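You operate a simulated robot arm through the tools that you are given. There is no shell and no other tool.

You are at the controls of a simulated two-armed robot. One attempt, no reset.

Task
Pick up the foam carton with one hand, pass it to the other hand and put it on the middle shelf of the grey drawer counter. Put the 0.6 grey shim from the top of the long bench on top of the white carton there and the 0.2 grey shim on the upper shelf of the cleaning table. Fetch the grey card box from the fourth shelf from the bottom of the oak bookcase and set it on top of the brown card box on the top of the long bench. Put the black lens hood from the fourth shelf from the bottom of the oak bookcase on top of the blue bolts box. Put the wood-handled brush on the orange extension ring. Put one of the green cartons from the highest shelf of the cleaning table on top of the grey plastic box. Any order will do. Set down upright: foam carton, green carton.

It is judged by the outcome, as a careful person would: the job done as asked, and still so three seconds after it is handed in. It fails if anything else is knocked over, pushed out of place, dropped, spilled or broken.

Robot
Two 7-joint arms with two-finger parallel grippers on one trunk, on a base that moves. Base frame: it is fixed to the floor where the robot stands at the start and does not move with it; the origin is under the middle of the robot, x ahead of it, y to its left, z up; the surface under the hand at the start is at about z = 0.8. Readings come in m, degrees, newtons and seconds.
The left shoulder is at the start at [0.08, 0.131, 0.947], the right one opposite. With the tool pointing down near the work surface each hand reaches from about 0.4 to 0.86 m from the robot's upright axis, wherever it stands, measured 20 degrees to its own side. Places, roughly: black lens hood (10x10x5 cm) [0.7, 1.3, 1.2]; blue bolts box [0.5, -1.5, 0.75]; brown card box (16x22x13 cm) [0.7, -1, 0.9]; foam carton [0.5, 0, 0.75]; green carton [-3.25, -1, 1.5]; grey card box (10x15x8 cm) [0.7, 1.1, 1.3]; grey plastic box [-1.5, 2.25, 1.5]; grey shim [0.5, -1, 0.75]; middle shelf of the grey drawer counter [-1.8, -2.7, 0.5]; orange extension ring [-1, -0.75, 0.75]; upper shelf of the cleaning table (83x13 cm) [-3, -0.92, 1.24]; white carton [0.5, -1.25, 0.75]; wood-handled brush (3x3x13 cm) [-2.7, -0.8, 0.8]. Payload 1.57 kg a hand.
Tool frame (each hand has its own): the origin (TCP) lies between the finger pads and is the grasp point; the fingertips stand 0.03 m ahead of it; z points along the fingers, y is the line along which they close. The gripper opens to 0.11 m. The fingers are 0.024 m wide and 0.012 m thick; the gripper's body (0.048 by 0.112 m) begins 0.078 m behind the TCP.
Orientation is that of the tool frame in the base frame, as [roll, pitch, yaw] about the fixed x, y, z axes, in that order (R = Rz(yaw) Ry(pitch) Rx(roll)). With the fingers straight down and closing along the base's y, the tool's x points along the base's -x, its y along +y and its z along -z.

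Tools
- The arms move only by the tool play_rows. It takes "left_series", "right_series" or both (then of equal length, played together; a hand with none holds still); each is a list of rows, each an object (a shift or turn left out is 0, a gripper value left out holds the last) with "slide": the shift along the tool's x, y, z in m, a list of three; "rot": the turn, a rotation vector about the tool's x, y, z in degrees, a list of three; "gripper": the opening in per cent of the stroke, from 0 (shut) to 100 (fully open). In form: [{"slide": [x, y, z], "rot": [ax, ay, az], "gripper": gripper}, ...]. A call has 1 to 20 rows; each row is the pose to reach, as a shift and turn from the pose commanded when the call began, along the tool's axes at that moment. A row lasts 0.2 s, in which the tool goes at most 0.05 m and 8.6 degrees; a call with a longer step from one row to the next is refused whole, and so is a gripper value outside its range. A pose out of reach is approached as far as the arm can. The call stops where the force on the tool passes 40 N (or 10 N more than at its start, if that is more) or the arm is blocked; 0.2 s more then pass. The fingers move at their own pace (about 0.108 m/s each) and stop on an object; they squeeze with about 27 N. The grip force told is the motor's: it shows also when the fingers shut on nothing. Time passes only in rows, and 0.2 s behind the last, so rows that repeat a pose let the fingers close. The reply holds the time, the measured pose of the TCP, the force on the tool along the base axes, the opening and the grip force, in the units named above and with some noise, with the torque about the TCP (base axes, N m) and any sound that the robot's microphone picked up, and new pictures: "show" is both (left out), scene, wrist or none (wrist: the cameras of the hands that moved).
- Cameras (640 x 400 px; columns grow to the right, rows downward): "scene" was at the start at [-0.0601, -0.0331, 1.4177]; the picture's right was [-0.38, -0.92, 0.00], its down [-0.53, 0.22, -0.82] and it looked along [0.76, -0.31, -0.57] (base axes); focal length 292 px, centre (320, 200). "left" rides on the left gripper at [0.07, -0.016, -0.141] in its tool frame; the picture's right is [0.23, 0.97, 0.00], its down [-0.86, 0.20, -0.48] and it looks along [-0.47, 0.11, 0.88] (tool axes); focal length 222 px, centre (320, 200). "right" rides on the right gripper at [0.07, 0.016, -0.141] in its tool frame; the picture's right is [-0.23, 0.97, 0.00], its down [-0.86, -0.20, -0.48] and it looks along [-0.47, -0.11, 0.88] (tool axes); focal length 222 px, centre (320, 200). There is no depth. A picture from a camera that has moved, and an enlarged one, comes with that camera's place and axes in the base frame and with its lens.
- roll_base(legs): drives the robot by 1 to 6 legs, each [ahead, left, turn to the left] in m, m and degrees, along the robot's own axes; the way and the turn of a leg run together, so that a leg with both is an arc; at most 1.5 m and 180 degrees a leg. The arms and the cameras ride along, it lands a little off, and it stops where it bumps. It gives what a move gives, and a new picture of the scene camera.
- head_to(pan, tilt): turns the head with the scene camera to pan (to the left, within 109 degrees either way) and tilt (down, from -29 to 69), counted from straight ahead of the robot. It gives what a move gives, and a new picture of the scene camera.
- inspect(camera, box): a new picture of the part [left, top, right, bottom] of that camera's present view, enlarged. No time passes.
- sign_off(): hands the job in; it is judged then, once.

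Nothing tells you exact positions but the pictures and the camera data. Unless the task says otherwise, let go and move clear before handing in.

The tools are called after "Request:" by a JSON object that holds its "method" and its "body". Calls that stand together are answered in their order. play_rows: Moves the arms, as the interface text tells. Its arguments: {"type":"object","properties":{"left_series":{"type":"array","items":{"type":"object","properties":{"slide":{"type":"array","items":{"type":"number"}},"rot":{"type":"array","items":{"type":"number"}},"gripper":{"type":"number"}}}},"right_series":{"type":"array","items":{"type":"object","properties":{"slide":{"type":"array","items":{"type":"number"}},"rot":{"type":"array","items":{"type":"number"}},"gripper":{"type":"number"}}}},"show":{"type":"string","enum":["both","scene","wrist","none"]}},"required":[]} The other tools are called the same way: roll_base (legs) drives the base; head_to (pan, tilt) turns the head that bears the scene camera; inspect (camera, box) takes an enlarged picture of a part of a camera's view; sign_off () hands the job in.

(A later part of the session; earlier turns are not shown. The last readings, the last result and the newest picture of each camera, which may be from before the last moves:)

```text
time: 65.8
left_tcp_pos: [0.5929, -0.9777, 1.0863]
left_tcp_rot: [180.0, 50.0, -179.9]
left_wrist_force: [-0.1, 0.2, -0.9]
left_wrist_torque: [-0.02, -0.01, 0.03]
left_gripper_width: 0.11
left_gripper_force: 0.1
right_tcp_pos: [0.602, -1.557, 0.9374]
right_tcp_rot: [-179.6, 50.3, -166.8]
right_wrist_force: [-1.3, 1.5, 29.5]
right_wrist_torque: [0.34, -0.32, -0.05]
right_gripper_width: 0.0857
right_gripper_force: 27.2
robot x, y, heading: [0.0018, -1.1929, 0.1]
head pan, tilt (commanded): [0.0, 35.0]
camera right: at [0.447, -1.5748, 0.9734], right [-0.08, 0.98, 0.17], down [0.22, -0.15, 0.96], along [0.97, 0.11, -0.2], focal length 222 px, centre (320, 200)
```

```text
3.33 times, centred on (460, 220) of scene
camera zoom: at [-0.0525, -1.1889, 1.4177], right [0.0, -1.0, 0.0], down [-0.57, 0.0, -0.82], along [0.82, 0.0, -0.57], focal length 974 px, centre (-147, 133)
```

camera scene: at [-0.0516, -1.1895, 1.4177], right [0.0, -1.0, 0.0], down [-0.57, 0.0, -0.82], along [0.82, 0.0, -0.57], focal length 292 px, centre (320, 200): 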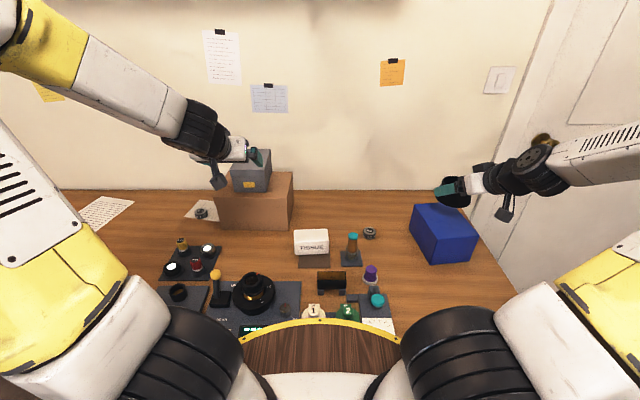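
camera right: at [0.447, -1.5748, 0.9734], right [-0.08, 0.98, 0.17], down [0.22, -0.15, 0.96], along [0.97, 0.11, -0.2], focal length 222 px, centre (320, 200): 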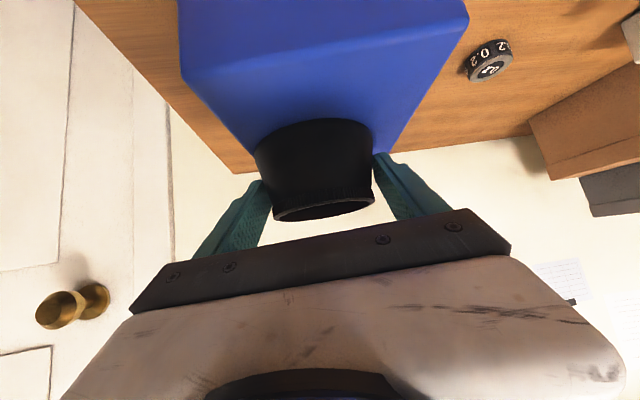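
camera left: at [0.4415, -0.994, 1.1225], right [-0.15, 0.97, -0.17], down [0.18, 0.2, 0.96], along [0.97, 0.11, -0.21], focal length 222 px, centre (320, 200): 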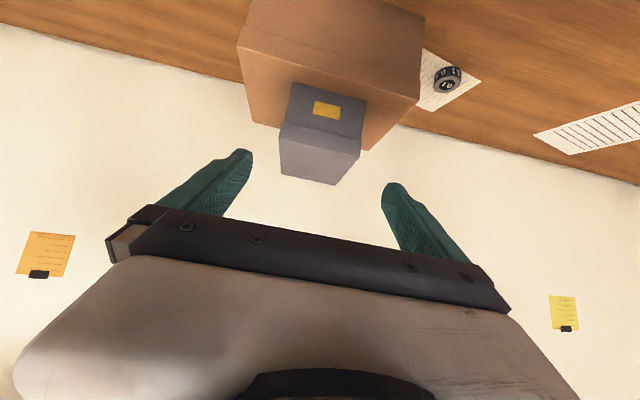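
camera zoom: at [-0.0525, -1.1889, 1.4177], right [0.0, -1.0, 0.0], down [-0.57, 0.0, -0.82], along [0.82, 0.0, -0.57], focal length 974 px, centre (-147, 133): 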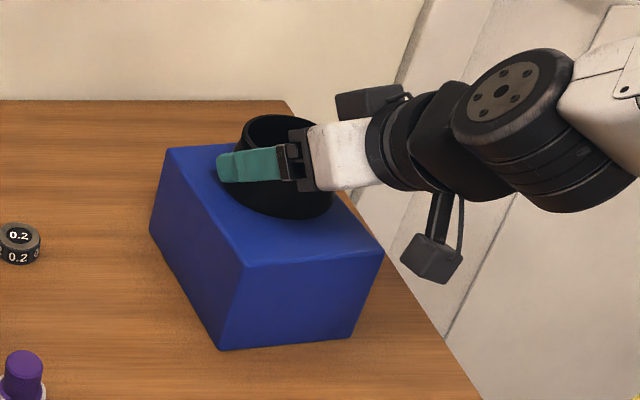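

The hood already touches the blue box (so its top is nearer z = 0.90 and the box a bit closer than I computed). I lift 1 cm, shift it toward the box's centre and set it down gently.

Request:
{"method": "play_rows", "body": {"right_series": [{"slide": [-0.0092, 0, -0.0077]}, {"slide": [0.0016, 0.0161, -0.0206]}, {"slide": [0.0065, 0.0161, -0.0165]}, {"slide": [0.0065, 0.0161, -0.0165]}], "show": "wrist"}}

Request:
{"method": "inspect", "body": {"camera": "scene", "box": [380, 160, 540, 280]}}

```text
time: 66.8
left_tcp_pos: [0.5956, -0.9778, 1.0853]
left_tcp_rot: [-179.9, 50.0, 180.0]
left_wrist_force: [-0.4, 0.7, -0.2]
left_wrist_torque: [0.03, -0.06, -0.06]
left_gripper_width: 0.11
left_gripper_force: 0.1
right_tcp_pos: [0.5799, -1.5448, 0.9398]
right_tcp_rot: [180.0, 50.0, -167.2]
right_wrist_force: [0.4, -0.4, 0.0]
right_wrist_torque: [0.03, 0.0, 0.01]
right_gripper_width: 0.0855
right_gripper_force: 26.8
robot x, y, heading: [-0.0002, -1.188, -0.1]
head pan, tilt (commanded): [0.0, 35.0]
camera right: at [0.4259, -1.563, 0.9772], right [-0.07, 0.98, 0.17], down [0.22, -0.15, 0.96], along [0.97, 0.11, -0.21], focal length 222 px, centre (320, 200)
```

right: 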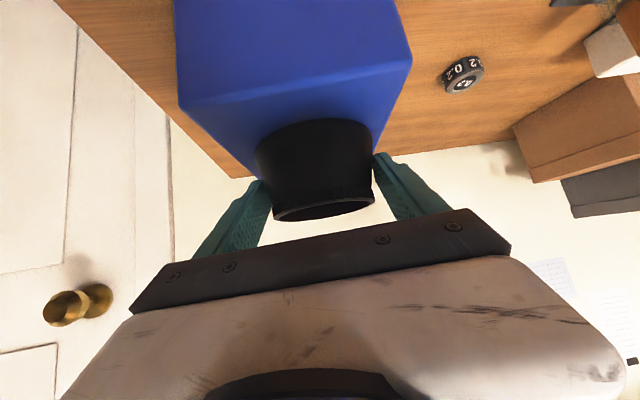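

```text
3.33 times, centred on (460, 220) of scene
camera zoom: at [-0.0516, -1.1895, 1.4177], right [0.0, -1.0, 0.0], down [-0.57, 0.0, -0.82], along [0.82, 0.0, -0.57], focal length 974 px, centre (-147, 133)
```

zoom: 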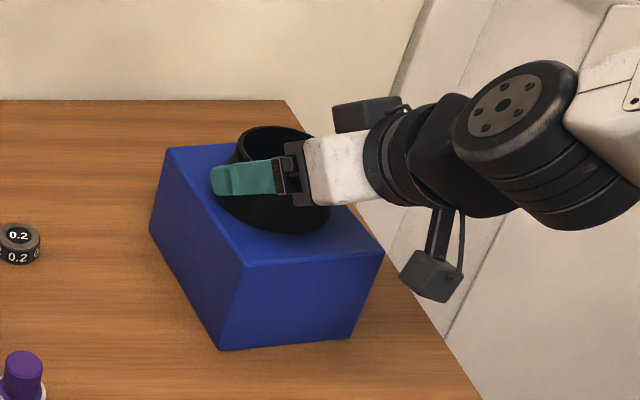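

Hood is now well inside the top. I inch down to contact.

Request:
{"method": "play_rows", "body": {"right_series": [{"slide": [0.0015, 0, 0.0013]}, {"slide": [0.0031, 0, 0.0026]}, {"slide": [0.0031, 0, 0.0026]}], "show": "none"}}

```text
time: 67.6
left_tcp_pos: [0.5934, -0.9768, 1.0853]
left_tcp_rot: [-179.9, 49.9, -179.9]
left_wrist_force: [0.7, 0.6, 0.7]
left_wrist_torque: [0.0, -0.01, -0.02]
left_gripper_width: 0.1103
left_gripper_force: 0.1
right_tcp_pos: [0.5809, -1.5443, 0.9384]
right_tcp_rot: [-179.7, 50.2, -166.9]
right_wrist_force: [-2.7, -0.3, 19.5]
right_wrist_torque: [-0.23, -0.68, -0.01]
right_gripper_width: 0.0856
right_gripper_force: 27.3
robot x, y, heading: [-0.0013, -1.1869, -0.2]
head pan, tilt (commanded): [0.0, 35.0]
```

Contact at z ≈ 0.938. Ease off slightly and open.

Request:
{"method": "play_rows", "body": {"right_series": [{"slide": [-0.0012, 0, -0.001]}, {"slide": [-0.0012, 0, -0.001], "gripper": 100}, {"slide": [-0.0012, 0, -0.001], "gripper": 100}, {"slide": [-0.0012, 0, -0.001], "gripper": 100}], "show": "wrist"}}

Request:
{"method": "inspect", "body": {"camera": "scene", "box": [380, 160, 540, 280]}}

```text
time: 68.6
left_tcp_pos: [0.5943, -0.9785, 1.0853]
left_tcp_rot: [179.9, 50.0, 179.9]
left_wrist_force: [0.4, 0.1, 0.2]
left_wrist_torque: [-0.03, 0.01, 0.01]
left_gripper_width: 0.1099
left_gripper_force: 0.1
right_tcp_pos: [0.58, -1.5444, 0.9373]
right_tcp_rot: [180.0, 50.0, -167.2]
right_wrist_force: [-0.4, 0.3, -0.8]
right_wrist_torque: [-0.01, 0.0, 0.01]
right_gripper_width: 0.1101
right_gripper_force: 0.0
robot x, y, heading: [0.0007, -1.1914, 0.3]
head pan, tilt (commanded): [0.0, 35.0]
camera right: at [0.4264, -1.5629, 0.9747], right [-0.07, 0.98, 0.17], down [0.22, -0.15, 0.96], along [0.97, 0.11, -0.21], focal length 222 px, centre (320, 200)
```

right: 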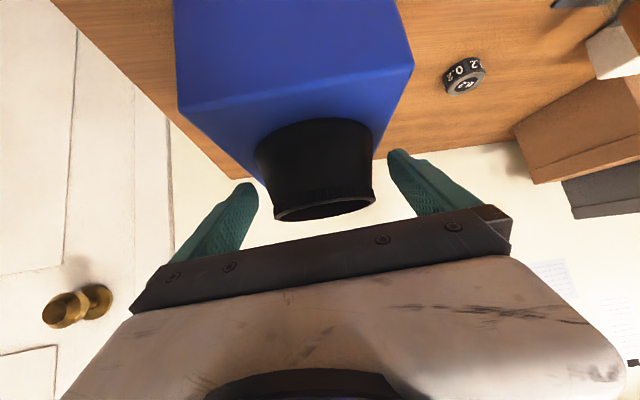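

```text
3.33 times, centred on (460, 220) of scene
camera zoom: at [-0.0516, -1.1895, 1.4177], right [0.0, -1.0, 0.0], down [-0.57, 0.0, -0.82], along [0.82, 0.0, -0.57], focal length 974 px, centre (-147, 133)
```

zoom: 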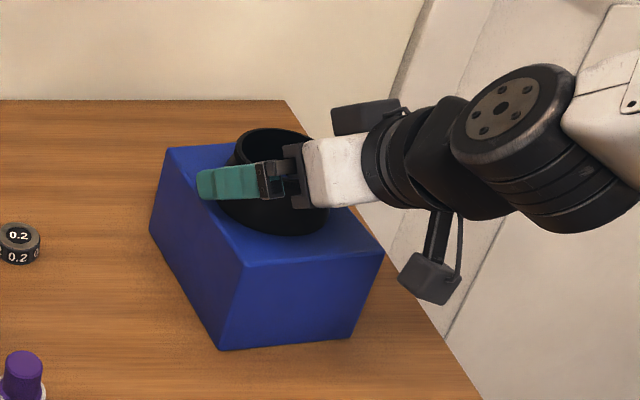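

Released. I withdraw the right hand back along its fingers.

Request:
{"method": "play_rows", "body": {"right_series": [{"slide": [0, 0, -0.02]}, {"slide": [0, 0, -0.05]}, {"slide": [0, 0, -0.09]}, {"slide": [0, 0, -0.13]}, {"slide": [0, 0, -0.17]}, {"slide": [0, 0, -0.21]}, {"slide": [0, 0, -0.21]}], "show": "both"}}

Request:
{"method": "inspect", "body": {"camera": "scene", "box": [380, 160, 540, 280]}}

```text
time: 70.2
left_tcp_pos: [0.596, -0.9781, 1.0854]
left_tcp_rot: [179.9, 50.0, 179.9]
left_wrist_force: [0.8, -0.6, -0.1]
left_wrist_torque: [0.01, 0.03, 0.01]
left_gripper_width: 0.1101
left_gripper_force: 0.1
right_tcp_pos: [0.4232, -1.581, 1.0716]
right_tcp_rot: [-180.0, 49.9, -167.2]
right_wrist_force: [-0.7, -0.5, 0.0]
right_wrist_torque: [0.01, -0.02, -0.02]
right_gripper_width: 0.1098
right_gripper_force: 0.0
robot x, y, heading: [0.0035, -1.1883, 0.3]
head pan, tilt (commanded): [0.0, 35.0]
camera scene: at [-0.0516, -1.1895, 1.4177], right [0.0, -1.0, 0.0], down [-0.57, 0.0, -0.82], along [0.82, 0.0, -0.57], focal length 292 px, centre (320, 200)
camera right: at [0.2697, -1.5987, 1.1089], right [-0.07, 0.98, 0.17], down [0.22, -0.15, 0.96], along [0.97, 0.11, -0.21], focal length 222 px, centre (320, 200)
```

scene: 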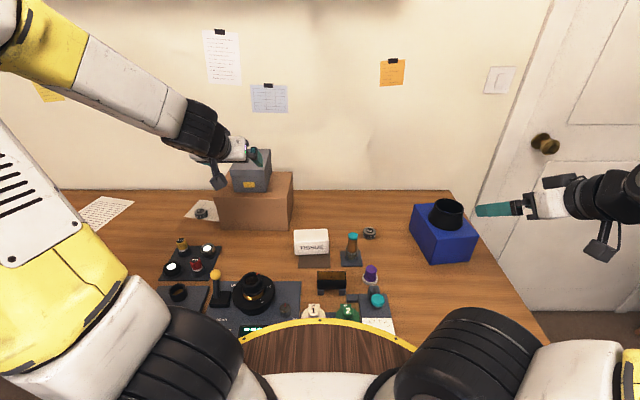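
right: 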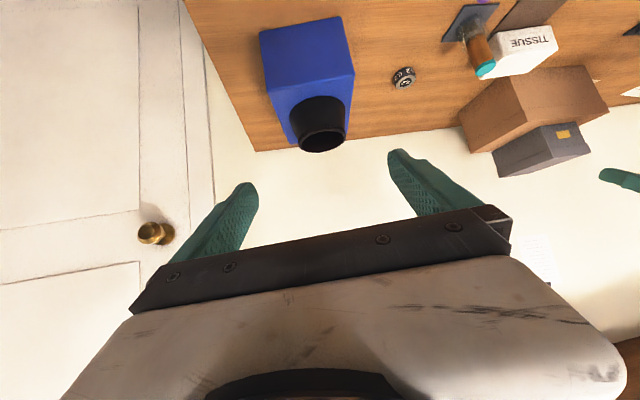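

```text
3.33 times, centred on (460, 220) of scene
camera zoom: at [-0.0516, -1.1895, 1.4177], right [0.0, -1.0, 0.0], down [-0.57, 0.0, -0.82], along [0.82, 0.0, -0.57], focal length 974 px, centre (-147, 133)
```

zoom: 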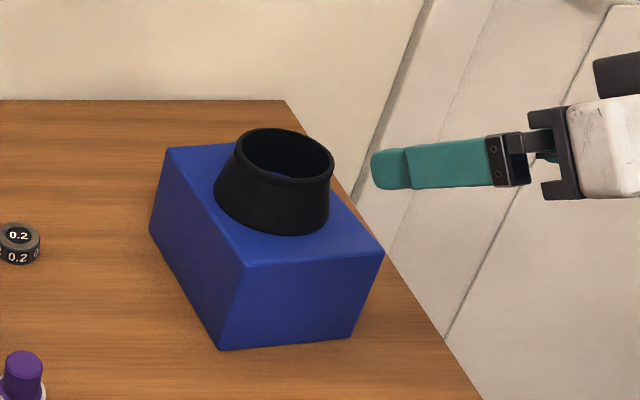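

Lens hood is settled on the blue box. Next: the 0.6 shim at about [0.413, -0.684] — the left hand turns fingers-down above it.

Request:
{"method": "play_rows", "body": {"left_series": [{"slide": [0.0228, 0.0368, -0.0106], "rot": [0, 6.25, 0]}, {"slide": [0.0455, 0.0735, -0.0212], "rot": [0, 12.5, 0]}, {"slide": [0.0683, 0.1103, -0.0318], "rot": [0, 18.75, 0]}, {"slide": [0.091, 0.147, -0.0424], "rot": [0, 25, 0]}, {"slide": [0.1138, 0.1838, -0.0529], "rot": [0, 31.25, 0]}, {"slide": [0.1366, 0.2205, -0.0635], "rot": [0, 37.5, 0]}, {"slide": [0.1593, 0.2573, -0.0741], "rot": [0, 43.75, 0]}, {"slide": [0.1821, 0.294, -0.0847], "rot": [0, 50, 0], "gripper": 70}, {"slide": [0.1821, 0.294, -0.0847], "rot": [0, 50, 0], "gripper": 70}], "show": "both"}}

Request:
{"method": "inspect", "body": {"camera": "left", "box": [200, 60, 440, 210]}}

```text
time: 72.2
left_tcp_pos: [0.4112, -0.6835, 0.999]
left_tcp_rot: [-180.0, -0.1, 180.0]
left_wrist_force: [-0.3, -0.5, -0.3]
left_wrist_torque: [0.04, 0.0, 0.02]
left_gripper_width: 0.0772
left_gripper_force: 0.2
right_tcp_pos: [0.4242, -1.5801, 1.0711]
right_tcp_rot: [180.0, 50.0, -167.1]
right_wrist_force: [-0.5, 0.2, -0.6]
right_wrist_torque: [-0.01, 0.01, 0.0]
right_gripper_width: 0.1099
right_gripper_force: 0.1
robot x, y, heading: [0.0046, -1.1913, 0.2]
head pan, tilt (commanded): [0.0, 35.0]
camera scene: at [-0.0517, -1.1894, 1.4177], right [0.0, -1.0, 0.0], down [-0.57, 0.0, -0.82], along [0.82, 0.0, -0.57], focal length 292 px, centre (320, 200)
camera left: at [0.3421, -0.6995, 1.1408], right [-0.23, 0.97, 0.0], down [0.86, 0.2, 0.48], along [0.46, 0.11, -0.88], focal length 222 px, centre (320, 200)
```

scene: 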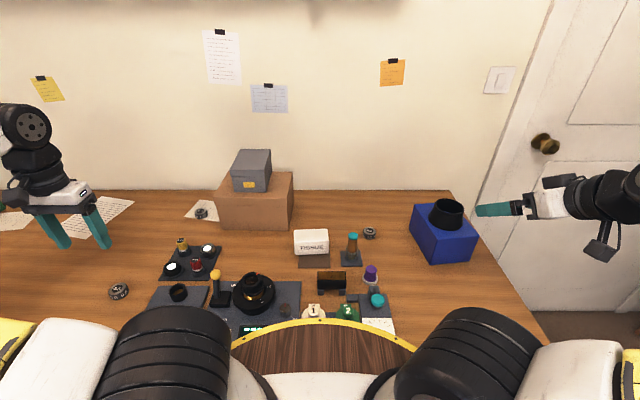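
left: 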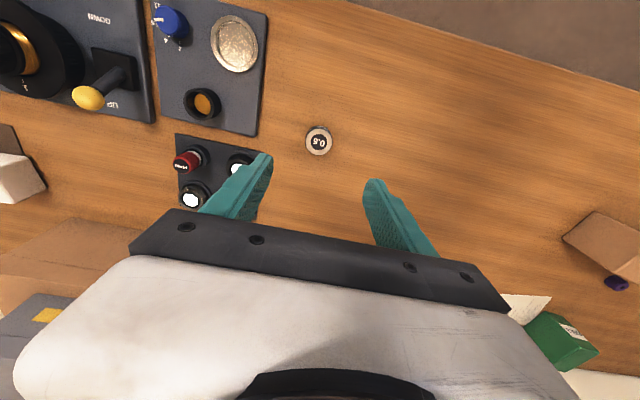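

```text
2.67 times, centred on (320, 135) of left
camera zoom: at [0.3421, -0.6995, 1.1408], right [-0.23, 0.97, 0.0], down [0.86, 0.2, 0.48], along [0.46, 0.11, -0.88], focal length 592 px, centre (320, 373)
```

zoom: 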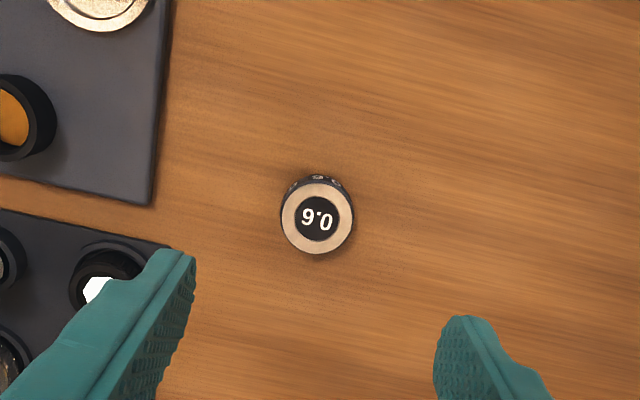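

The wrist view puts the 0.6 shim at [0.4195, -0.683]. I correct by 8 mm and descend around it.

Request:
{"method": "play_rows", "body": {"left_series": [{"slide": [-0.0083, 0.0008, 0.03]}, {"slide": [-0.0083, 0.0008, 0.075]}, {"slide": [-0.0083, 0.0008, 0.12]}, {"slide": [-0.0083, 0.0008, 0.15]}, {"slide": [-0.0083, 0.0008, 0.161]}, {"slide": [-0.0083, 0.0008, 0.161]}], "show": "wrist"}}

Request:
{"method": "inspect", "body": {"camera": "scene", "box": [60, 220, 200, 320]}}

```text
time: 73.6
left_tcp_pos: [0.4194, -0.6829, 0.8384]
left_tcp_rot: [-180.0, 0.0, 180.0]
left_wrist_force: [0.5, 0.8, -0.4]
left_wrist_torque: [0.01, 0.0, 0.02]
left_gripper_width: 0.0771
left_gripper_force: 0.0
right_tcp_pos: [0.425, -1.5806, 1.0712]
right_tcp_rot: [-179.9, 50.0, -167.1]
right_wrist_force: [0.7, -1.1, 0.6]
right_wrist_torque: [-0.03, 0.02, 0.01]
right_gripper_width: 0.1102
right_gripper_force: 0.1
robot x, y, heading: [0.0008, -1.1885, 0.1]
head pan, tilt (commanded): [0.0, 35.0]
camera left: at [0.3503, -0.6991, 0.9795], right [-0.23, 0.97, 0.0], down [0.86, 0.2, 0.48], along [0.47, 0.11, -0.88], focal length 222 px, centre (320, 200)
```

left: 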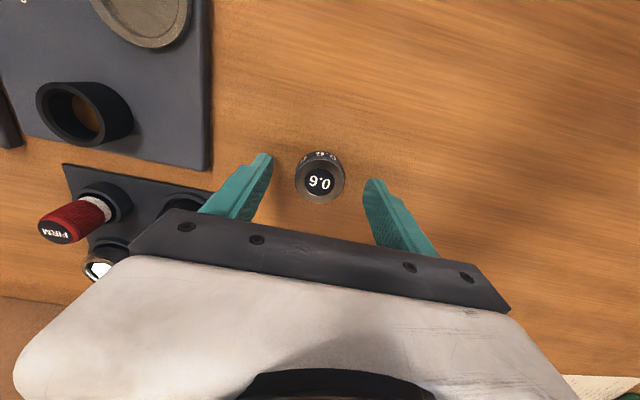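

```text
4.00 times, centred on (130, 270) of scene
camera zoom: at [-0.0517, -1.1894, 1.4177], right [0.0, -1.0, 0.0], down [-0.57, 0.0, -0.82], along [0.82, 0.0, -0.57], focal length 1168 px, centre (1080, -80)
```

zoom: 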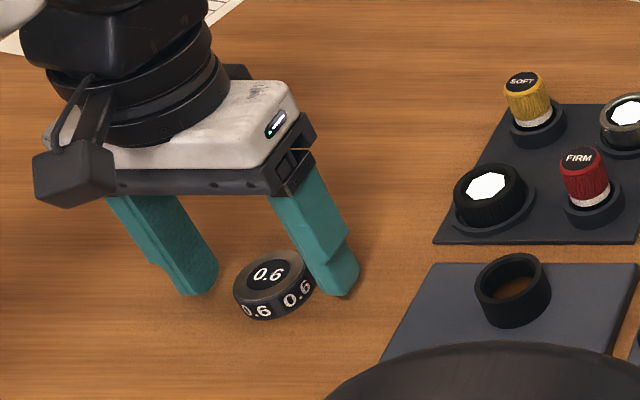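

The shim is centred between the fingers. I go 3 mm lower and close.

Request:
{"method": "play_rows", "body": {"left_series": [{"slide": [0, 0, 0.003]}, {"slide": [0, 0, 0.003], "gripper": 0}, {"slide": [0, 0, 0.003], "gripper": 0}, {"slide": [0, 0, 0.003], "gripper": 0}], "show": "wrist"}}

```text
time: 74.6
left_tcp_pos: [0.419, -0.6835, 0.8362]
left_tcp_rot: [179.9, 0.0, -179.9]
left_wrist_force: [0.8, -0.1, -0.9]
left_wrist_torque: [-0.02, 0.01, 0.02]
left_gripper_width: 0.0393
left_gripper_force: 26.9
right_tcp_pos: [0.4236, -1.5797, 1.0715]
right_tcp_rot: [-180.0, 50.0, -167.2]
right_wrist_force: [0.1, 0.0, -0.3]
right_wrist_torque: [0.02, -0.01, 0.0]
right_gripper_width: 0.1102
right_gripper_force: 0.1
robot x, y, heading: [0.002, -1.1914, 0.1]
head pan, tilt (commanded): [0.0, 35.0]
camera left: at [0.35, -0.699, 0.9765], right [-0.23, 0.97, 0.0], down [0.86, 0.2, 0.48], along [0.47, 0.11, -0.88], focal length 222 px, centre (320, 200)
```

left: 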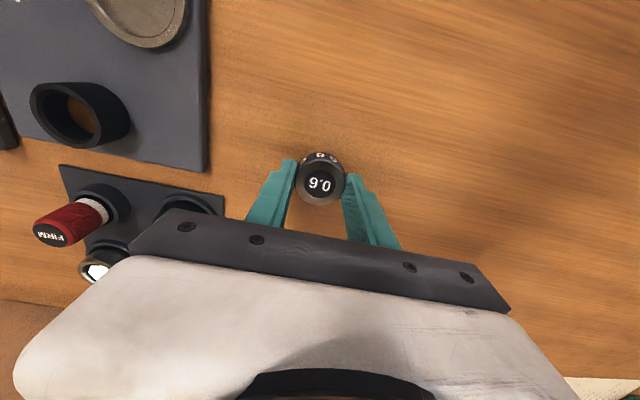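

Shim gripped (0.039 m). I lift it and carry it over the white carton.

Request:
{"method": "play_rows", "body": {"left_series": [{"slide": [0, 0, -0.03], "gripper": 0}, {"slide": [0, 0, -0.075]}, {"slide": [0, 0, -0.12]}, {"slide": [0, 0, -0.165]}, {"slide": [0, 0, -0.2]}, {"slide": [-0.0147, -0.0437, -0.2]}, {"slide": [-0.0295, -0.0875, -0.2]}, {"slide": [-0.0442, -0.1312, -0.2]}, {"slide": [-0.0589, -0.1749, -0.2]}, {"slide": [-0.0736, -0.2186, -0.2]}, {"slide": [-0.0884, -0.2624, -0.2]}, {"slide": [-0.1031, -0.3061, -0.2]}, {"slide": [-0.1178, -0.3498, -0.2]}, {"slide": [-0.1325, -0.3935, -0.2]}, {"slide": [-0.1473, -0.4373, -0.2]}, {"slide": [-0.162, -0.481, -0.2]}, {"slide": [-0.162, -0.481, -0.2]}], "show": "both"}}

Request:
{"method": "inspect", "body": {"camera": "left", "box": [200, 60, 440, 210]}}

```text
time: 78.2
left_tcp_pos: [0.5395, -1.045, 1.0354]
left_tcp_rot: [-180.0, 0.0, -180.0]
left_wrist_force: [0.2, -0.6, -0.3]
left_wrist_torque: [0.01, 0.01, 0.01]
left_gripper_width: 0.0393
left_gripper_force: 27.6
left hand out of reach, approached as far as the arm can: row 14, 15, 16, 17
right_tcp_pos: [0.4235, -1.5809, 1.0721]
right_tcp_rot: [-179.9, 50.0, -167.1]
right_wrist_force: [-0.6, 0.3, -0.8]
right_wrist_torque: [0.03, -0.03, -0.01]
right_gripper_width: 0.1102
right_gripper_force: 0.1
robot x, y, heading: [0.0043, -1.19, 0.1]
head pan, tilt (commanded): [0.0, 35.0]
camera scene: at [-0.0516, -1.1895, 1.4177], right [0.0, -1.0, 0.0], down [-0.57, 0.0, -0.82], along [0.82, 0.0, -0.57], focal length 292 px, centre (320, 200)
camera left: at [0.4709, -1.0596, 1.1773], right [-0.23, 0.97, 0.0], down [0.86, 0.2, 0.48], along [0.47, 0.11, -0.88], focal length 222 px, centre (320, 200)
```

scene: 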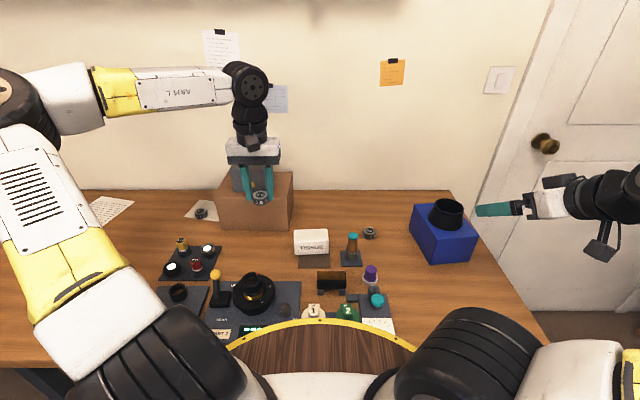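
left: 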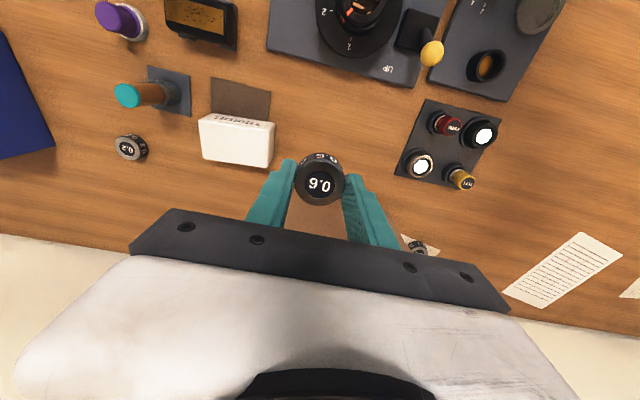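

```text
2.67 times, centred on (320, 135) of left
camera zoom: at [0.4709, -1.0596, 1.1773], right [-0.23, 0.97, 0.0], down [0.86, 0.2, 0.48], along [0.47, 0.11, -0.88], focal length 592 px, centre (320, 373)
```

zoom: 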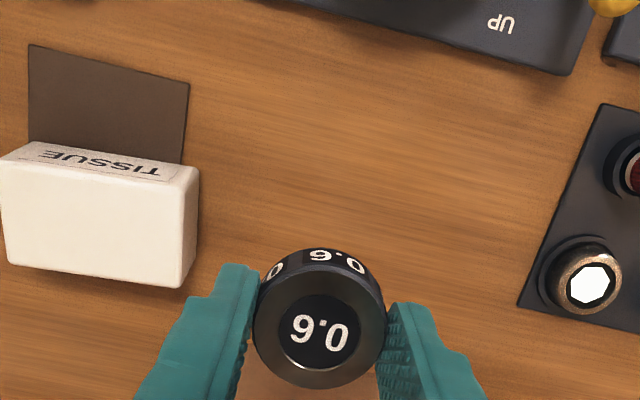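

The left arm can't reach that far inward from here, so I shift the base right by 0.2 m (everything stays above z = 1.0).

Request:
{"method": "roll_base", "body": {"legs": [[0, -0.2, 0]]}}

Request:
{"method": "inspect", "body": {"camera": "left", "box": [260, 40, 500, 190]}}

```text
time: 79.8
left_tcp_pos: [0.5408, -1.244, 1.0369]
left_tcp_rot: [-180.0, 0.0, -180.0]
left_wrist_force: [1.2, 0.6, 0.0]
left_wrist_torque: [-0.03, 0.0, 0.02]
left_gripper_width: 0.0391
left_gripper_force: 26.9
right_tcp_pos: [0.4248, -1.7807, 1.0723]
right_tcp_rot: [180.0, 49.9, -167.1]
right_wrist_force: [-0.5, 0.2, 0.8]
right_wrist_torque: [-0.01, 0.02, -0.01]
right_gripper_width: 0.11
right_gripper_force: 0.1
robot x, y, heading: [0.0009, -1.3923, 0.0]
head pan, tilt (commanded): [0.0, 35.0]
camera scene: at [-0.0512, -1.3904, 1.4177], right [0.0, -1.0, 0.0], down [-0.57, 0.0, -0.82], along [0.82, 0.0, -0.57], focal length 292 px, centre (320, 200)
```

scene: 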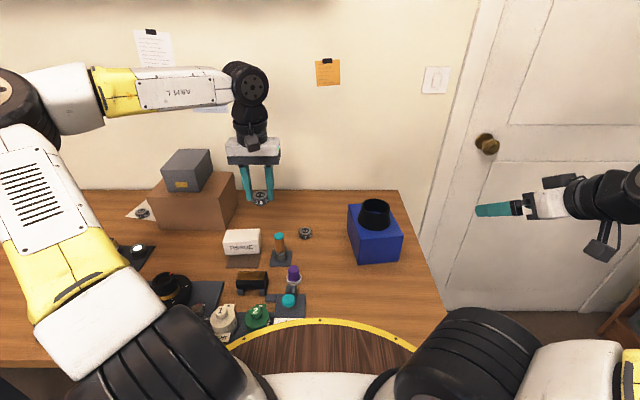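

```text
2.67 times, centred on (380, 115) of left
camera zoom: at [0.4711, -1.2599, 1.1773], right [-0.23, 0.97, 0.0], down [0.86, 0.2, 0.48], along [0.47, 0.11, -0.88], focal length 592 px, centre (160, 427)
```

zoom: 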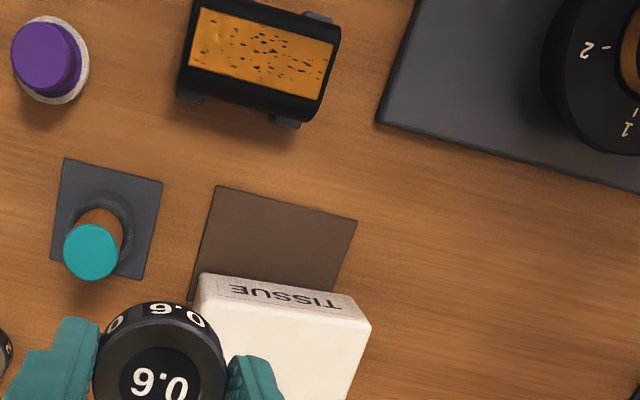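

The carton's top centre reads about [0.584, -1.166], z ≈ 0.85. I move over it.

Request:
{"method": "play_rows", "body": {"left_series": [{"slide": [-0.0216, 0.039, 0]}, {"slide": [-0.043, 0.078, 0]}, {"slide": [-0.043, 0.078, 0]}], "show": "wrist"}}

Request:
{"method": "inspect", "body": {"camera": "left", "box": [200, 80, 440, 230]}}

Request:
{"method": "inspect", "body": {"camera": "scene", "box": [180, 150, 340, 280]}}

```text
time: 80.6
left_tcp_pos: [0.583, -1.1671, 1.0349]
left_tcp_rot: [-180.0, 0.0, -179.9]
left_wrist_force: [-0.2, 1.3, -0.5]
left_wrist_torque: [-0.01, 0.01, 0.02]
left_gripper_width: 0.0389
left_gripper_force: 27.1
right_tcp_pos: [0.4251, -1.7802, 1.0718]
right_tcp_rot: [179.9, 50.0, -167.2]
right_wrist_force: [-0.4, 0.2, 0.4]
right_wrist_torque: [0.02, 0.01, -0.02]
right_gripper_width: 0.1099
right_gripper_force: 0.0
robot x, y, heading: [0.0009, -1.3923, -0.0]
head pan, tilt (commanded): [0.0, 35.0]
camera left: at [0.5136, -1.1827, 1.1772], right [-0.23, 0.97, 0.0], down [0.86, 0.2, 0.48], along [0.47, 0.11, -0.88], focal length 222 px, centre (320, 200)
```

left: 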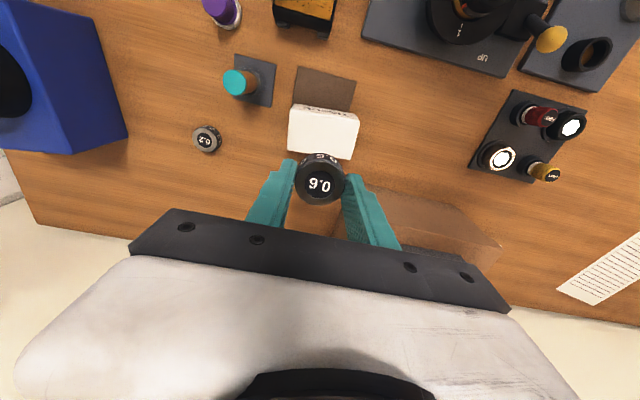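

```text
2.67 times, centred on (320, 155) of left
camera zoom: at [0.5136, -1.1827, 1.1772], right [-0.23, 0.97, 0.0], down [0.86, 0.2, 0.48], along [0.47, 0.11, -0.88], focal length 592 px, centre (320, 320)
```

zoom: 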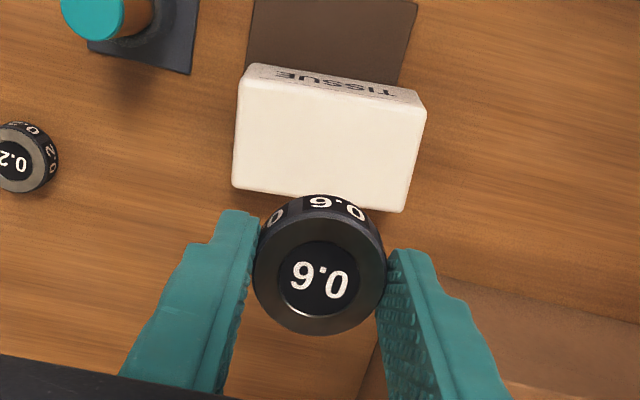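

```text
3.08 times, centred on (260, 215) of scene
camera zoom: at [-0.0512, -1.3905, 1.4177], right [0.0, -1.0, 0.0], down [-0.57, 0.0, -0.82], along [0.82, 0.0, -0.57], focal length 899 px, centre (505, 154)
```

zoom: 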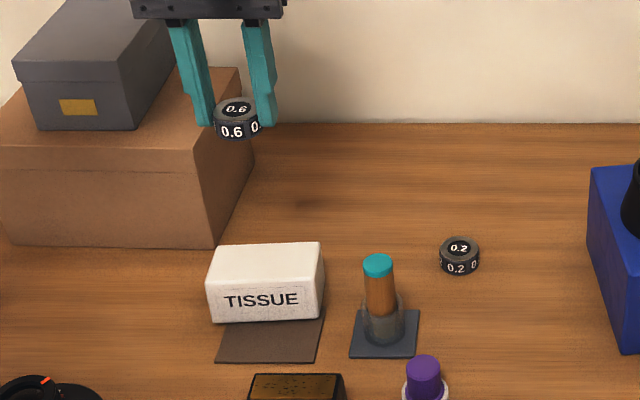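

Request:
{"method": "play_rows", "body": {"left_series": [{"slide": [0.0014, 0.0045, 0.045]}, {"slide": [0.0014, 0.0045, 0.09]}, {"slide": [0.0014, 0.0045, 0.125]}, {"slide": [0.0014, 0.0045, 0.138]}, {"slide": [0.0014, 0.0045, 0.138]}], "show": "wrist"}}

Request:
{"method": "inspect", "body": {"camera": "scene", "box": [180, 180, 300, 280]}}

```text
time: 81.8
left_tcp_pos: [0.5818, -1.1621, 0.898]
left_tcp_rot: [180.0, 0.0, -179.9]
left_wrist_force: [-0.2, 0.1, -0.2]
left_wrist_torque: [0.01, 0.0, 0.0]
left_gripper_width: 0.0393
left_gripper_force: 26.3
right_tcp_pos: [0.4253, -1.7808, 1.0716]
right_tcp_rot: [-180.0, 50.0, -167.1]
right_wrist_force: [0.7, 0.1, 0.7]
right_wrist_torque: [0.01, 0.01, -0.01]
right_gripper_width: 0.1099
right_gripper_force: 0.2
robot x, y, heading: [0.0039, -1.389, -0.0]
head pan, tilt (commanded): [0.0, 35.0]
camera left: at [0.5124, -1.178, 1.0389], right [-0.23, 0.97, 0.0], down [0.85, 0.2, 0.48], along [0.47, 0.11, -0.88], focal length 222 px, centre (320, 200)
```

left: 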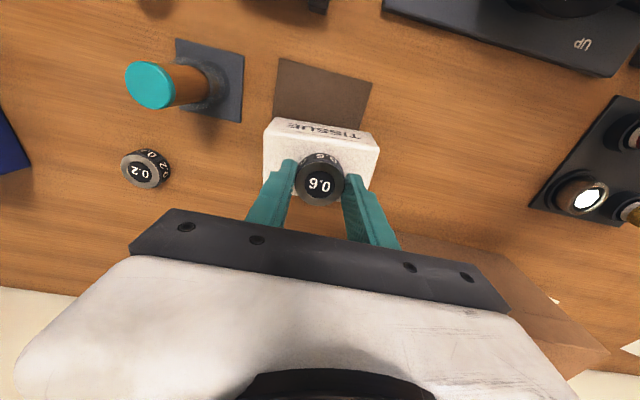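

```text
4.00 times, centred on (240, 230) of scene
camera zoom: at [-0.0512, -1.3905, 1.4177], right [0.0, -1.0, 0.0], down [-0.57, 0.0, -0.82], along [0.82, 0.0, -0.57], focal length 1168 px, centre (640, 80)
```

zoom: 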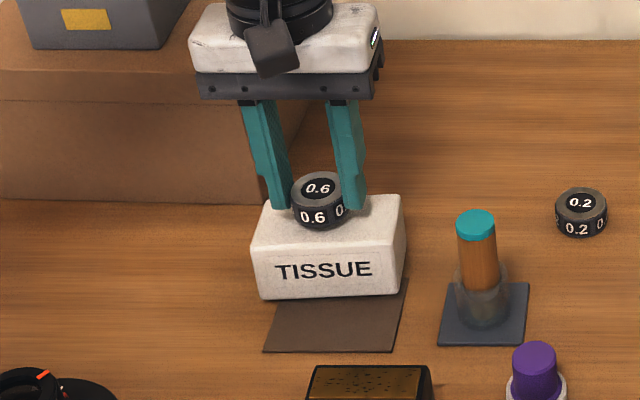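

Just above the carton. I inch down a few millimetres at a time to touch.

Request:
{"method": "play_rows", "body": {"left_series": [{"slide": [0, 0, 0.003]}, {"slide": [0, 0, 0.005]}, {"slide": [0, 0, 0.007]}, {"slide": [0, 0, 0.007]}], "show": "none"}}

```text
time: 82.8
left_tcp_pos: [0.5814, -1.1633, 0.8912]
left_tcp_rot: [180.0, 0.0, -180.0]
left_wrist_force: [0.2, 0.4, -0.9]
left_wrist_torque: [-0.01, -0.03, 0.0]
left_gripper_width: 0.0391
left_gripper_force: 26.5
right_tcp_pos: [0.4249, -1.7799, 1.0712]
right_tcp_rot: [-179.9, 50.0, -167.0]
right_wrist_force: [-1.0, 0.4, -0.2]
right_wrist_torque: [0.03, 0.02, -0.01]
right_gripper_width: 0.11
right_gripper_force: 0.0
robot x, y, heading: [0.0013, -1.3899, 0.2]
head pan, tilt (commanded): [0.0, 35.0]
```

Request:
{"method": "play_rows", "body": {"left_series": [{"slide": [0, 0, 0.002]}, {"slide": [0, 0, 0.004]}, {"slide": [0, 0, 0.004]}], "show": "none"}}

```text
time: 83.6
left_tcp_pos: [0.5808, -1.162, 0.8891]
left_tcp_rot: [180.0, 0.1, -179.9]
left_wrist_force: [-5.1, 0.7, 19.1]
left_wrist_torque: [-0.05, 0.52, 0.0]
left_gripper_width: 0.0392
left_gripper_force: 26.8
right_tcp_pos: [0.4239, -1.7811, 1.0724]
right_tcp_rot: [180.0, 49.9, -167.2]
right_wrist_force: [0.6, -0.1, 0.4]
right_wrist_torque: [-0.02, -0.01, -0.01]
right_gripper_width: 0.1097
right_gripper_force: 0.2
robot x, y, heading: [0.0, -1.3883, -0.0]
head pan, tilt (commanded): [0.0, 35.0]
```

Contact (19 N). Ease off 1 mm and open partway.

Request:
{"method": "play_rows", "body": {"left_series": [{"slide": [0, 0, -0.0012]}, {"slide": [0, 0, -0.0012], "gripper": 60}, {"slide": [0, 0, -0.0012], "gripper": 60}, {"slide": [0, 0, -0.0012], "gripper": 60}, {"slide": [0, 0, -0.03], "gripper": 60}, {"slide": [0, 0, -0.075], "gripper": 60}, {"slide": [0, 0, -0.12], "gripper": 60}, {"slide": [0, 0, -0.165], "gripper": 60}, {"slide": [0, 0, -0.2], "gripper": 60}, {"slide": [0, 0, -0.2], "gripper": 60}], "show": "both"}}

Request:
{"method": "inspect", "body": {"camera": "scene", "box": [180, 180, 340, 280]}}

```text
time: 85.8
left_tcp_pos: [0.5815, -1.1625, 1.0866]
left_tcp_rot: [179.9, -0.1, -180.0]
left_wrist_force: [-0.2, 0.2, 0.1]
left_wrist_torque: [0.04, 0.01, 0.03]
left_gripper_width: 0.0661
left_gripper_force: 0.0
right_tcp_pos: [0.4237, -1.7809, 1.0712]
right_tcp_rot: [-180.0, 50.0, -167.2]
right_wrist_force: [-0.5, 0.3, -0.3]
right_wrist_torque: [-0.01, 0.0, 0.05]
right_gripper_width: 0.1099
right_gripper_force: 0.0
robot x, y, heading: [-0.0003, -1.3878, -0.0]
head pan, tilt (commanded): [0.0, 35.0]
camera scene: at [-0.0512, -1.3905, 1.4177], right [0.0, -1.0, 0.0], down [-0.57, 0.0, -0.82], along [0.82, 0.0, -0.57], focal length 292 px, centre (320, 200)
camera left: at [0.5131, -1.1778, 1.2283], right [-0.23, 0.97, 0.0], down [0.86, 0.2, 0.48], along [0.46, 0.11, -0.88], focal length 222 px, centre (320, 200)
```

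scene: 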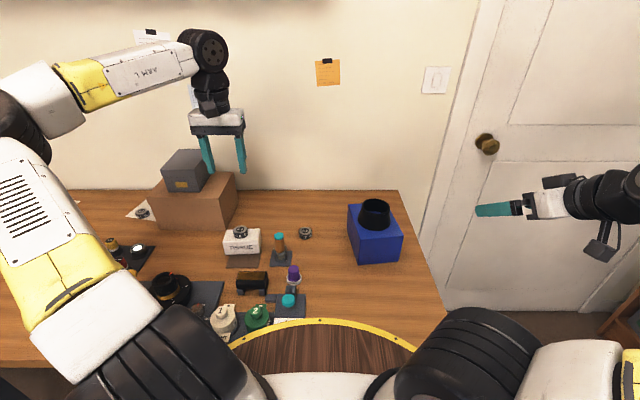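
left: 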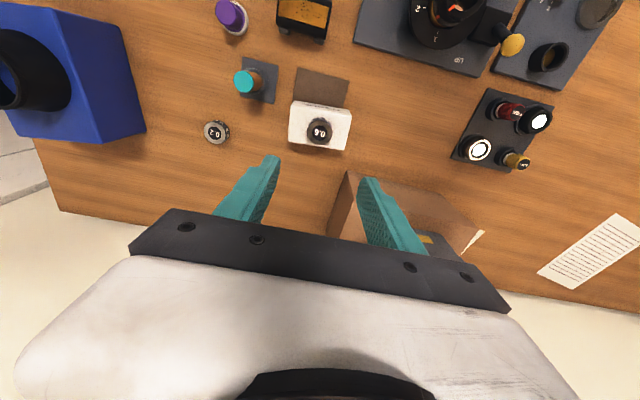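

```text
4.00 times, centred on (260, 230) of scene
camera zoom: at [-0.0512, -1.3905, 1.4177], right [0.0, -1.0, 0.0], down [-0.57, 0.0, -0.82], along [0.82, 0.0, -0.57], focal length 1168 px, centre (560, 80)
```

zoom: 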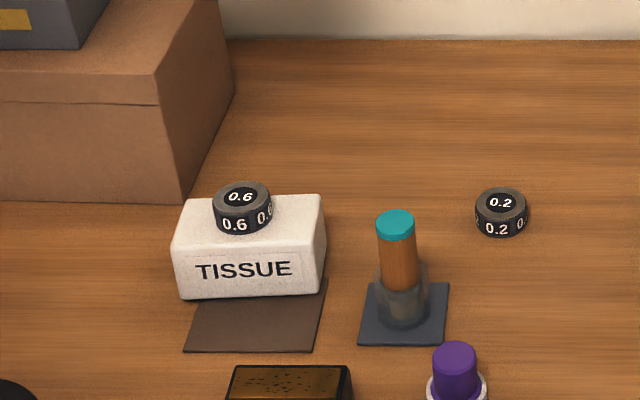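

The 0.6 shim rests on the TISSUE carton. Next the foam carton: I drive left along the bench so it lies ahead-left of me.

Request:
{"method": "roll_base", "body": {"legs": [[0, 1.02, 0]]}}

Request:
{"method": "inspect", "body": {"camera": "scene", "box": [100, 150, 340, 300]}}

Request:
{"method": "inspect", "body": {"camera": "left", "box": [160, 0, 480, 200]}}

```text
time: 91.1
left_tcp_pos: [0.5806, -0.1485, 1.0858]
left_tcp_rot: [180.0, 0.0, -179.9]
left_wrist_force: [0.3, -0.5, 0.9]
left_wrist_torque: [-0.01, -0.01, 0.02]
left_gripper_width: 0.0664
left_gripper_force: 0.0
right_tcp_pos: [0.4223, -0.7678, 1.0712]
right_tcp_rot: [-179.9, 50.0, -167.1]
right_wrist_force: [-0.2, -0.9, 0.5]
right_wrist_torque: [-0.02, 0.02, 0.01]
right_gripper_width: 0.11
right_gripper_force: 0.0
robot x, y, heading: [0.0016, -0.3778, 0.0]
head pan, tilt (commanded): [0.0, 35.0]
camera scene: at [-0.0532, -0.3768, 1.4177], right [0.0, -1.0, 0.0], down [-0.57, 0.0, -0.82], along [0.82, 0.0, -0.57], focal length 292 px, centre (320, 200)
```

scene: 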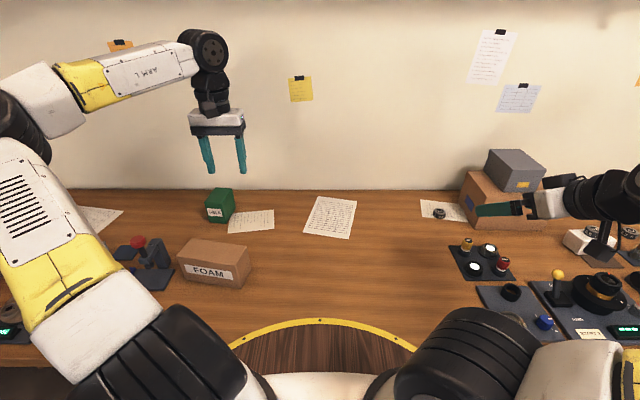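

```text
2.67 times, centred on (220, 225) of scene
camera zoom: at [-0.0532, -0.3768, 1.4177], right [0.0, -1.0, 0.0], down [-0.57, 0.0, -0.82], along [0.82, 0.0, -0.57], focal length 779 px, centre (587, 133)
```

zoom: 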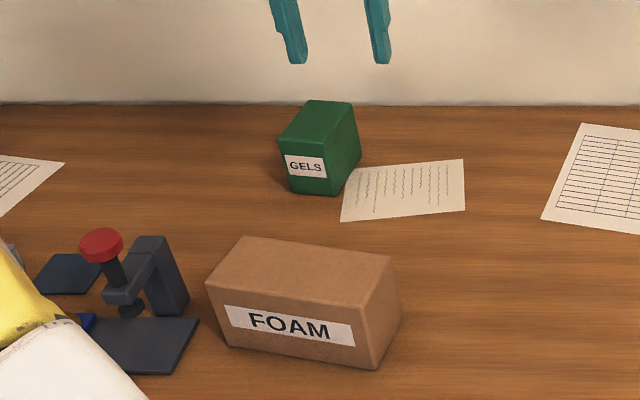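

```text
2.00 times, centred on (320, 100) of left
camera zoom: at [0.5113, -0.1644, 1.2279], right [-0.23, 0.97, 0.0], down [0.86, 0.2, 0.48], along [0.47, 0.11, -0.88], focal length 444 px, centre (320, 400)
```

zoom: 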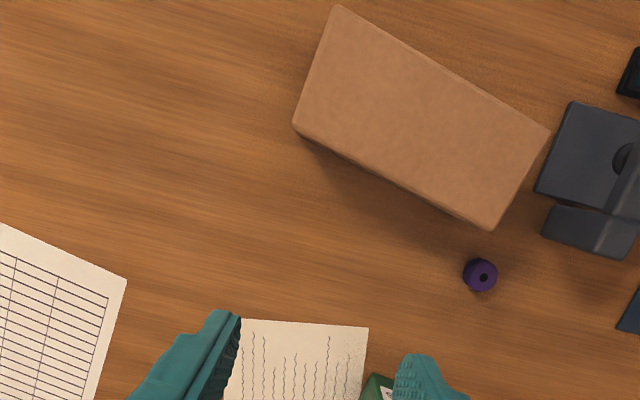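

The foam carton is centred near [0.479, -0.10], about 15 × 6.5 × 9 cm, turned ~10°. I bring the left hand over its left part, turned so the fingers close across its thickness.

Request:
{"method": "play_rows", "body": {"left_series": [{"slide": [0.0095, 0.0087, 0.0], "rot": [0, 0, -7.96], "gripper": 92}, {"slide": [0.0189, 0.0173, 0.0], "rot": [0, 0, -15.92], "gripper": 92}, {"slide": [0.0284, 0.026, 0.0], "rot": [0, 0, -23.88], "gripper": 92}, {"slide": [0.0378, 0.0346, 0.01], "rot": [0, 0, -31.84], "gripper": 92}, {"slide": [0.0473, 0.0433, 0.02], "rot": [0, 0, -39.8], "gripper": 92}, {"slide": [0.0568, 0.0519, 0.03], "rot": [0, 0, -47.76], "gripper": 92}, {"slide": [0.0662, 0.0606, 0.045], "rot": [0, 0, -55.72], "gripper": 92}, {"slide": [0.0757, 0.0692, 0.06], "rot": [0, 0, -63.68], "gripper": 92}, {"slide": [0.0851, 0.0779, 0.075], "rot": [0, 0, -71.64], "gripper": 92}, {"slide": [0.0946, 0.0865, 0.086], "rot": [0, 0, -79.6], "gripper": 92}, {"slide": [0.0946, 0.0865, 0.086], "rot": [0, 0, -79.6], "gripper": 92}], "show": "both"}}

Request:
{"method": "inspect", "body": {"camera": "left", "box": [180, 60, 460, 235]}}

```text
time: 93.5
left_tcp_pos: [0.4851, -0.0617, 1.0007]
left_tcp_rot: [180.0, 0.0, -100.3]
left_wrist_force: [0.1, -0.9, 0.0]
left_wrist_torque: [0.04, -0.03, -0.01]
left_gripper_width: 0.1016
left_gripper_force: 0.0
right_tcp_pos: [0.424, -0.768, 1.0716]
right_tcp_rot: [-179.9, 50.1, -167.1]
right_wrist_force: [-0.1, 0.6, 0.0]
right_wrist_torque: [0.0, 0.0, 0.01]
right_gripper_width: 0.11
right_gripper_force: 0.1
robot x, y, heading: [0.0006, -0.3738, 0.3]
head pan, tilt (commanded): [0.0, 35.0]
camera scene: at [-0.0532, -0.3768, 1.4177], right [0.0, -1.0, 0.0], down [-0.57, 0.0, -0.82], along [0.82, 0.0, -0.57], focal length 292 px, centre (320, 200)
camera left: at [0.4897, -0.1328, 1.1418], right [-1.0, -0.05, 0.0], down [-0.04, 0.88, 0.48], along [-0.03, 0.48, -0.88], focal length 222 px, centre (320, 200)
```

scene: 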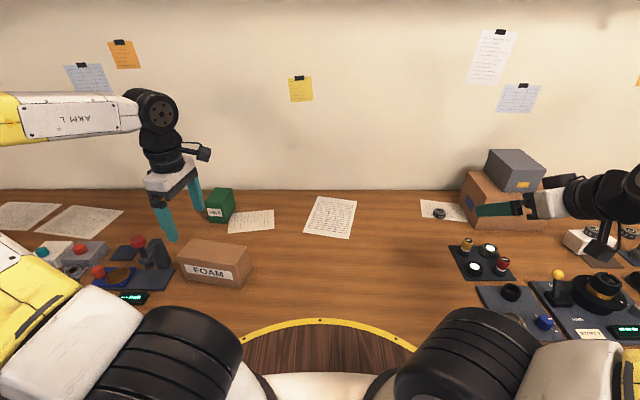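
left: 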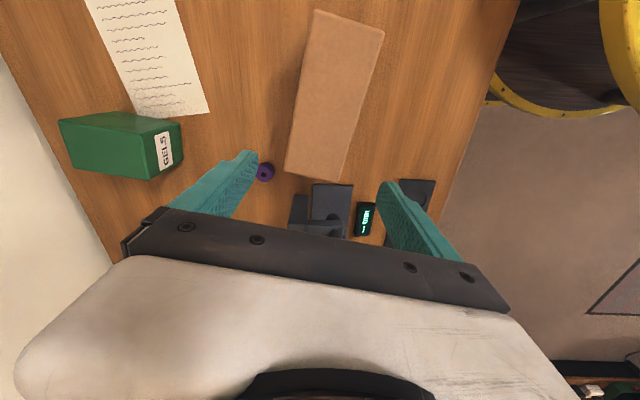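

```text
2.29 times, centred on (320, 148) of left
camera zoom: at [0.4897, -0.1328, 1.1418], right [-1.0, -0.05, 0.0], down [-0.04, 0.88, 0.48], along [-0.03, 0.48, -0.88], focal length 508 px, centre (320, 320)
```

zoom: 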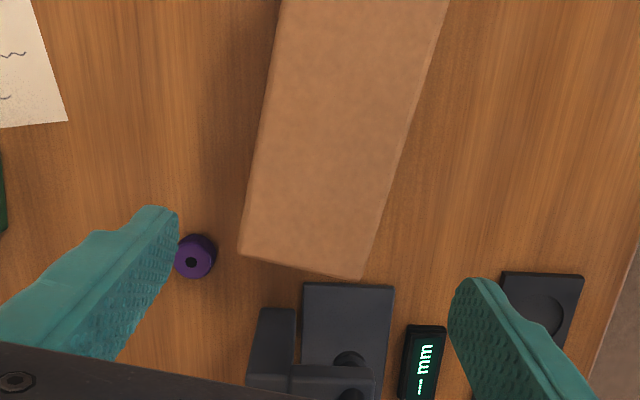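

The view confirms the carton's left end at about [0.494, -0.028]. I shift 2 mm and descend over it.

Request:
{"method": "play_rows", "body": {"left_series": [{"slide": [0.0015, -0.0023, 0.04]}, {"slide": [0.0015, -0.0023, 0.085]}, {"slide": [0.0015, -0.0023, 0.12]}, {"slide": [0.0015, -0.0023, 0.14]}, {"slide": [0.0015, -0.0023, 0.14]}], "show": "both"}}

Request:
{"method": "inspect", "body": {"camera": "scene", "box": [100, 150, 300, 300]}}

```text
time: 94.7
left_tcp_pos: [0.4882, -0.0645, 0.8604]
left_tcp_rot: [-180.0, -0.1, -100.2]
left_wrist_force: [0.2, -0.2, -0.4]
left_wrist_torque: [0.01, 0.01, -0.02]
left_gripper_width: 0.1009
left_gripper_force: 0.1
right_tcp_pos: [0.4223, -0.7686, 1.0716]
right_tcp_rot: [179.9, 49.9, -167.1]
right_wrist_force: [-0.2, 0.1, 0.3]
right_wrist_torque: [-0.06, 0.07, 0.01]
right_gripper_width: 0.11
right_gripper_force: 0.1
robot x, y, heading: [0.0027, -0.3789, -0.0]
head pan, tilt (commanded): [0.0, 35.0]
camera scene: at [-0.0533, -0.3768, 1.4177], right [0.0, -1.0, 0.0], down [-0.57, 0.0, -0.82], along [0.82, 0.0, -0.57], focal length 292 px, centre (320, 200)
camera left: at [0.4919, -0.1354, 1.0014], right [-1.0, -0.05, 0.0], down [-0.04, 0.88, 0.48], along [-0.02, 0.48, -0.88], focal length 222 px, centre (320, 200)
```

scene: 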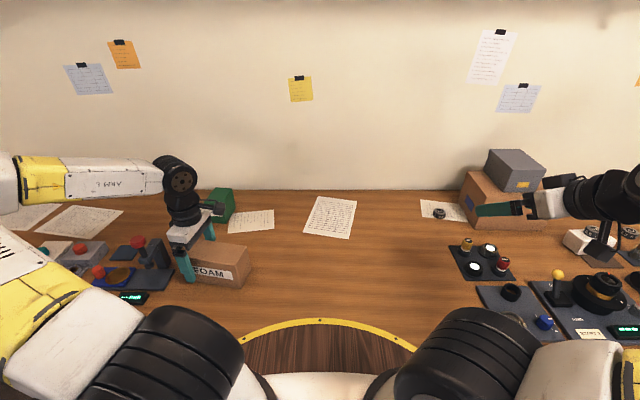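
left: 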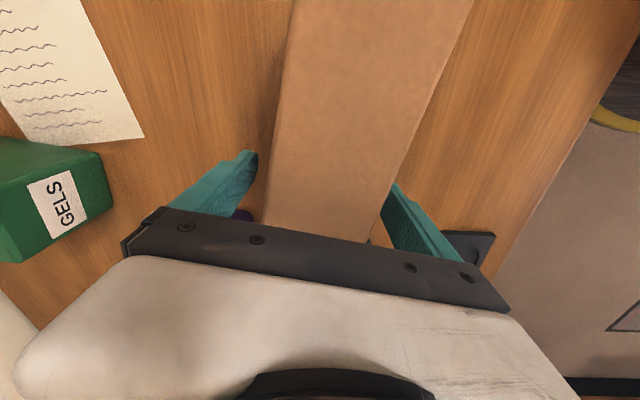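

```text
2.67 times, centred on (200, 225) of scene
camera zoom: at [-0.0533, -0.3768, 1.4177], right [0.0, -1.0, 0.0], down [-0.57, 0.0, -0.82], along [0.82, 0.0, -0.57], focal length 779 px, centre (640, 133)
```

zoom: 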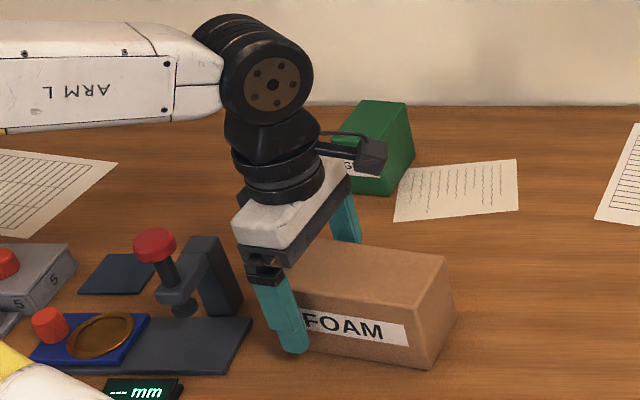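

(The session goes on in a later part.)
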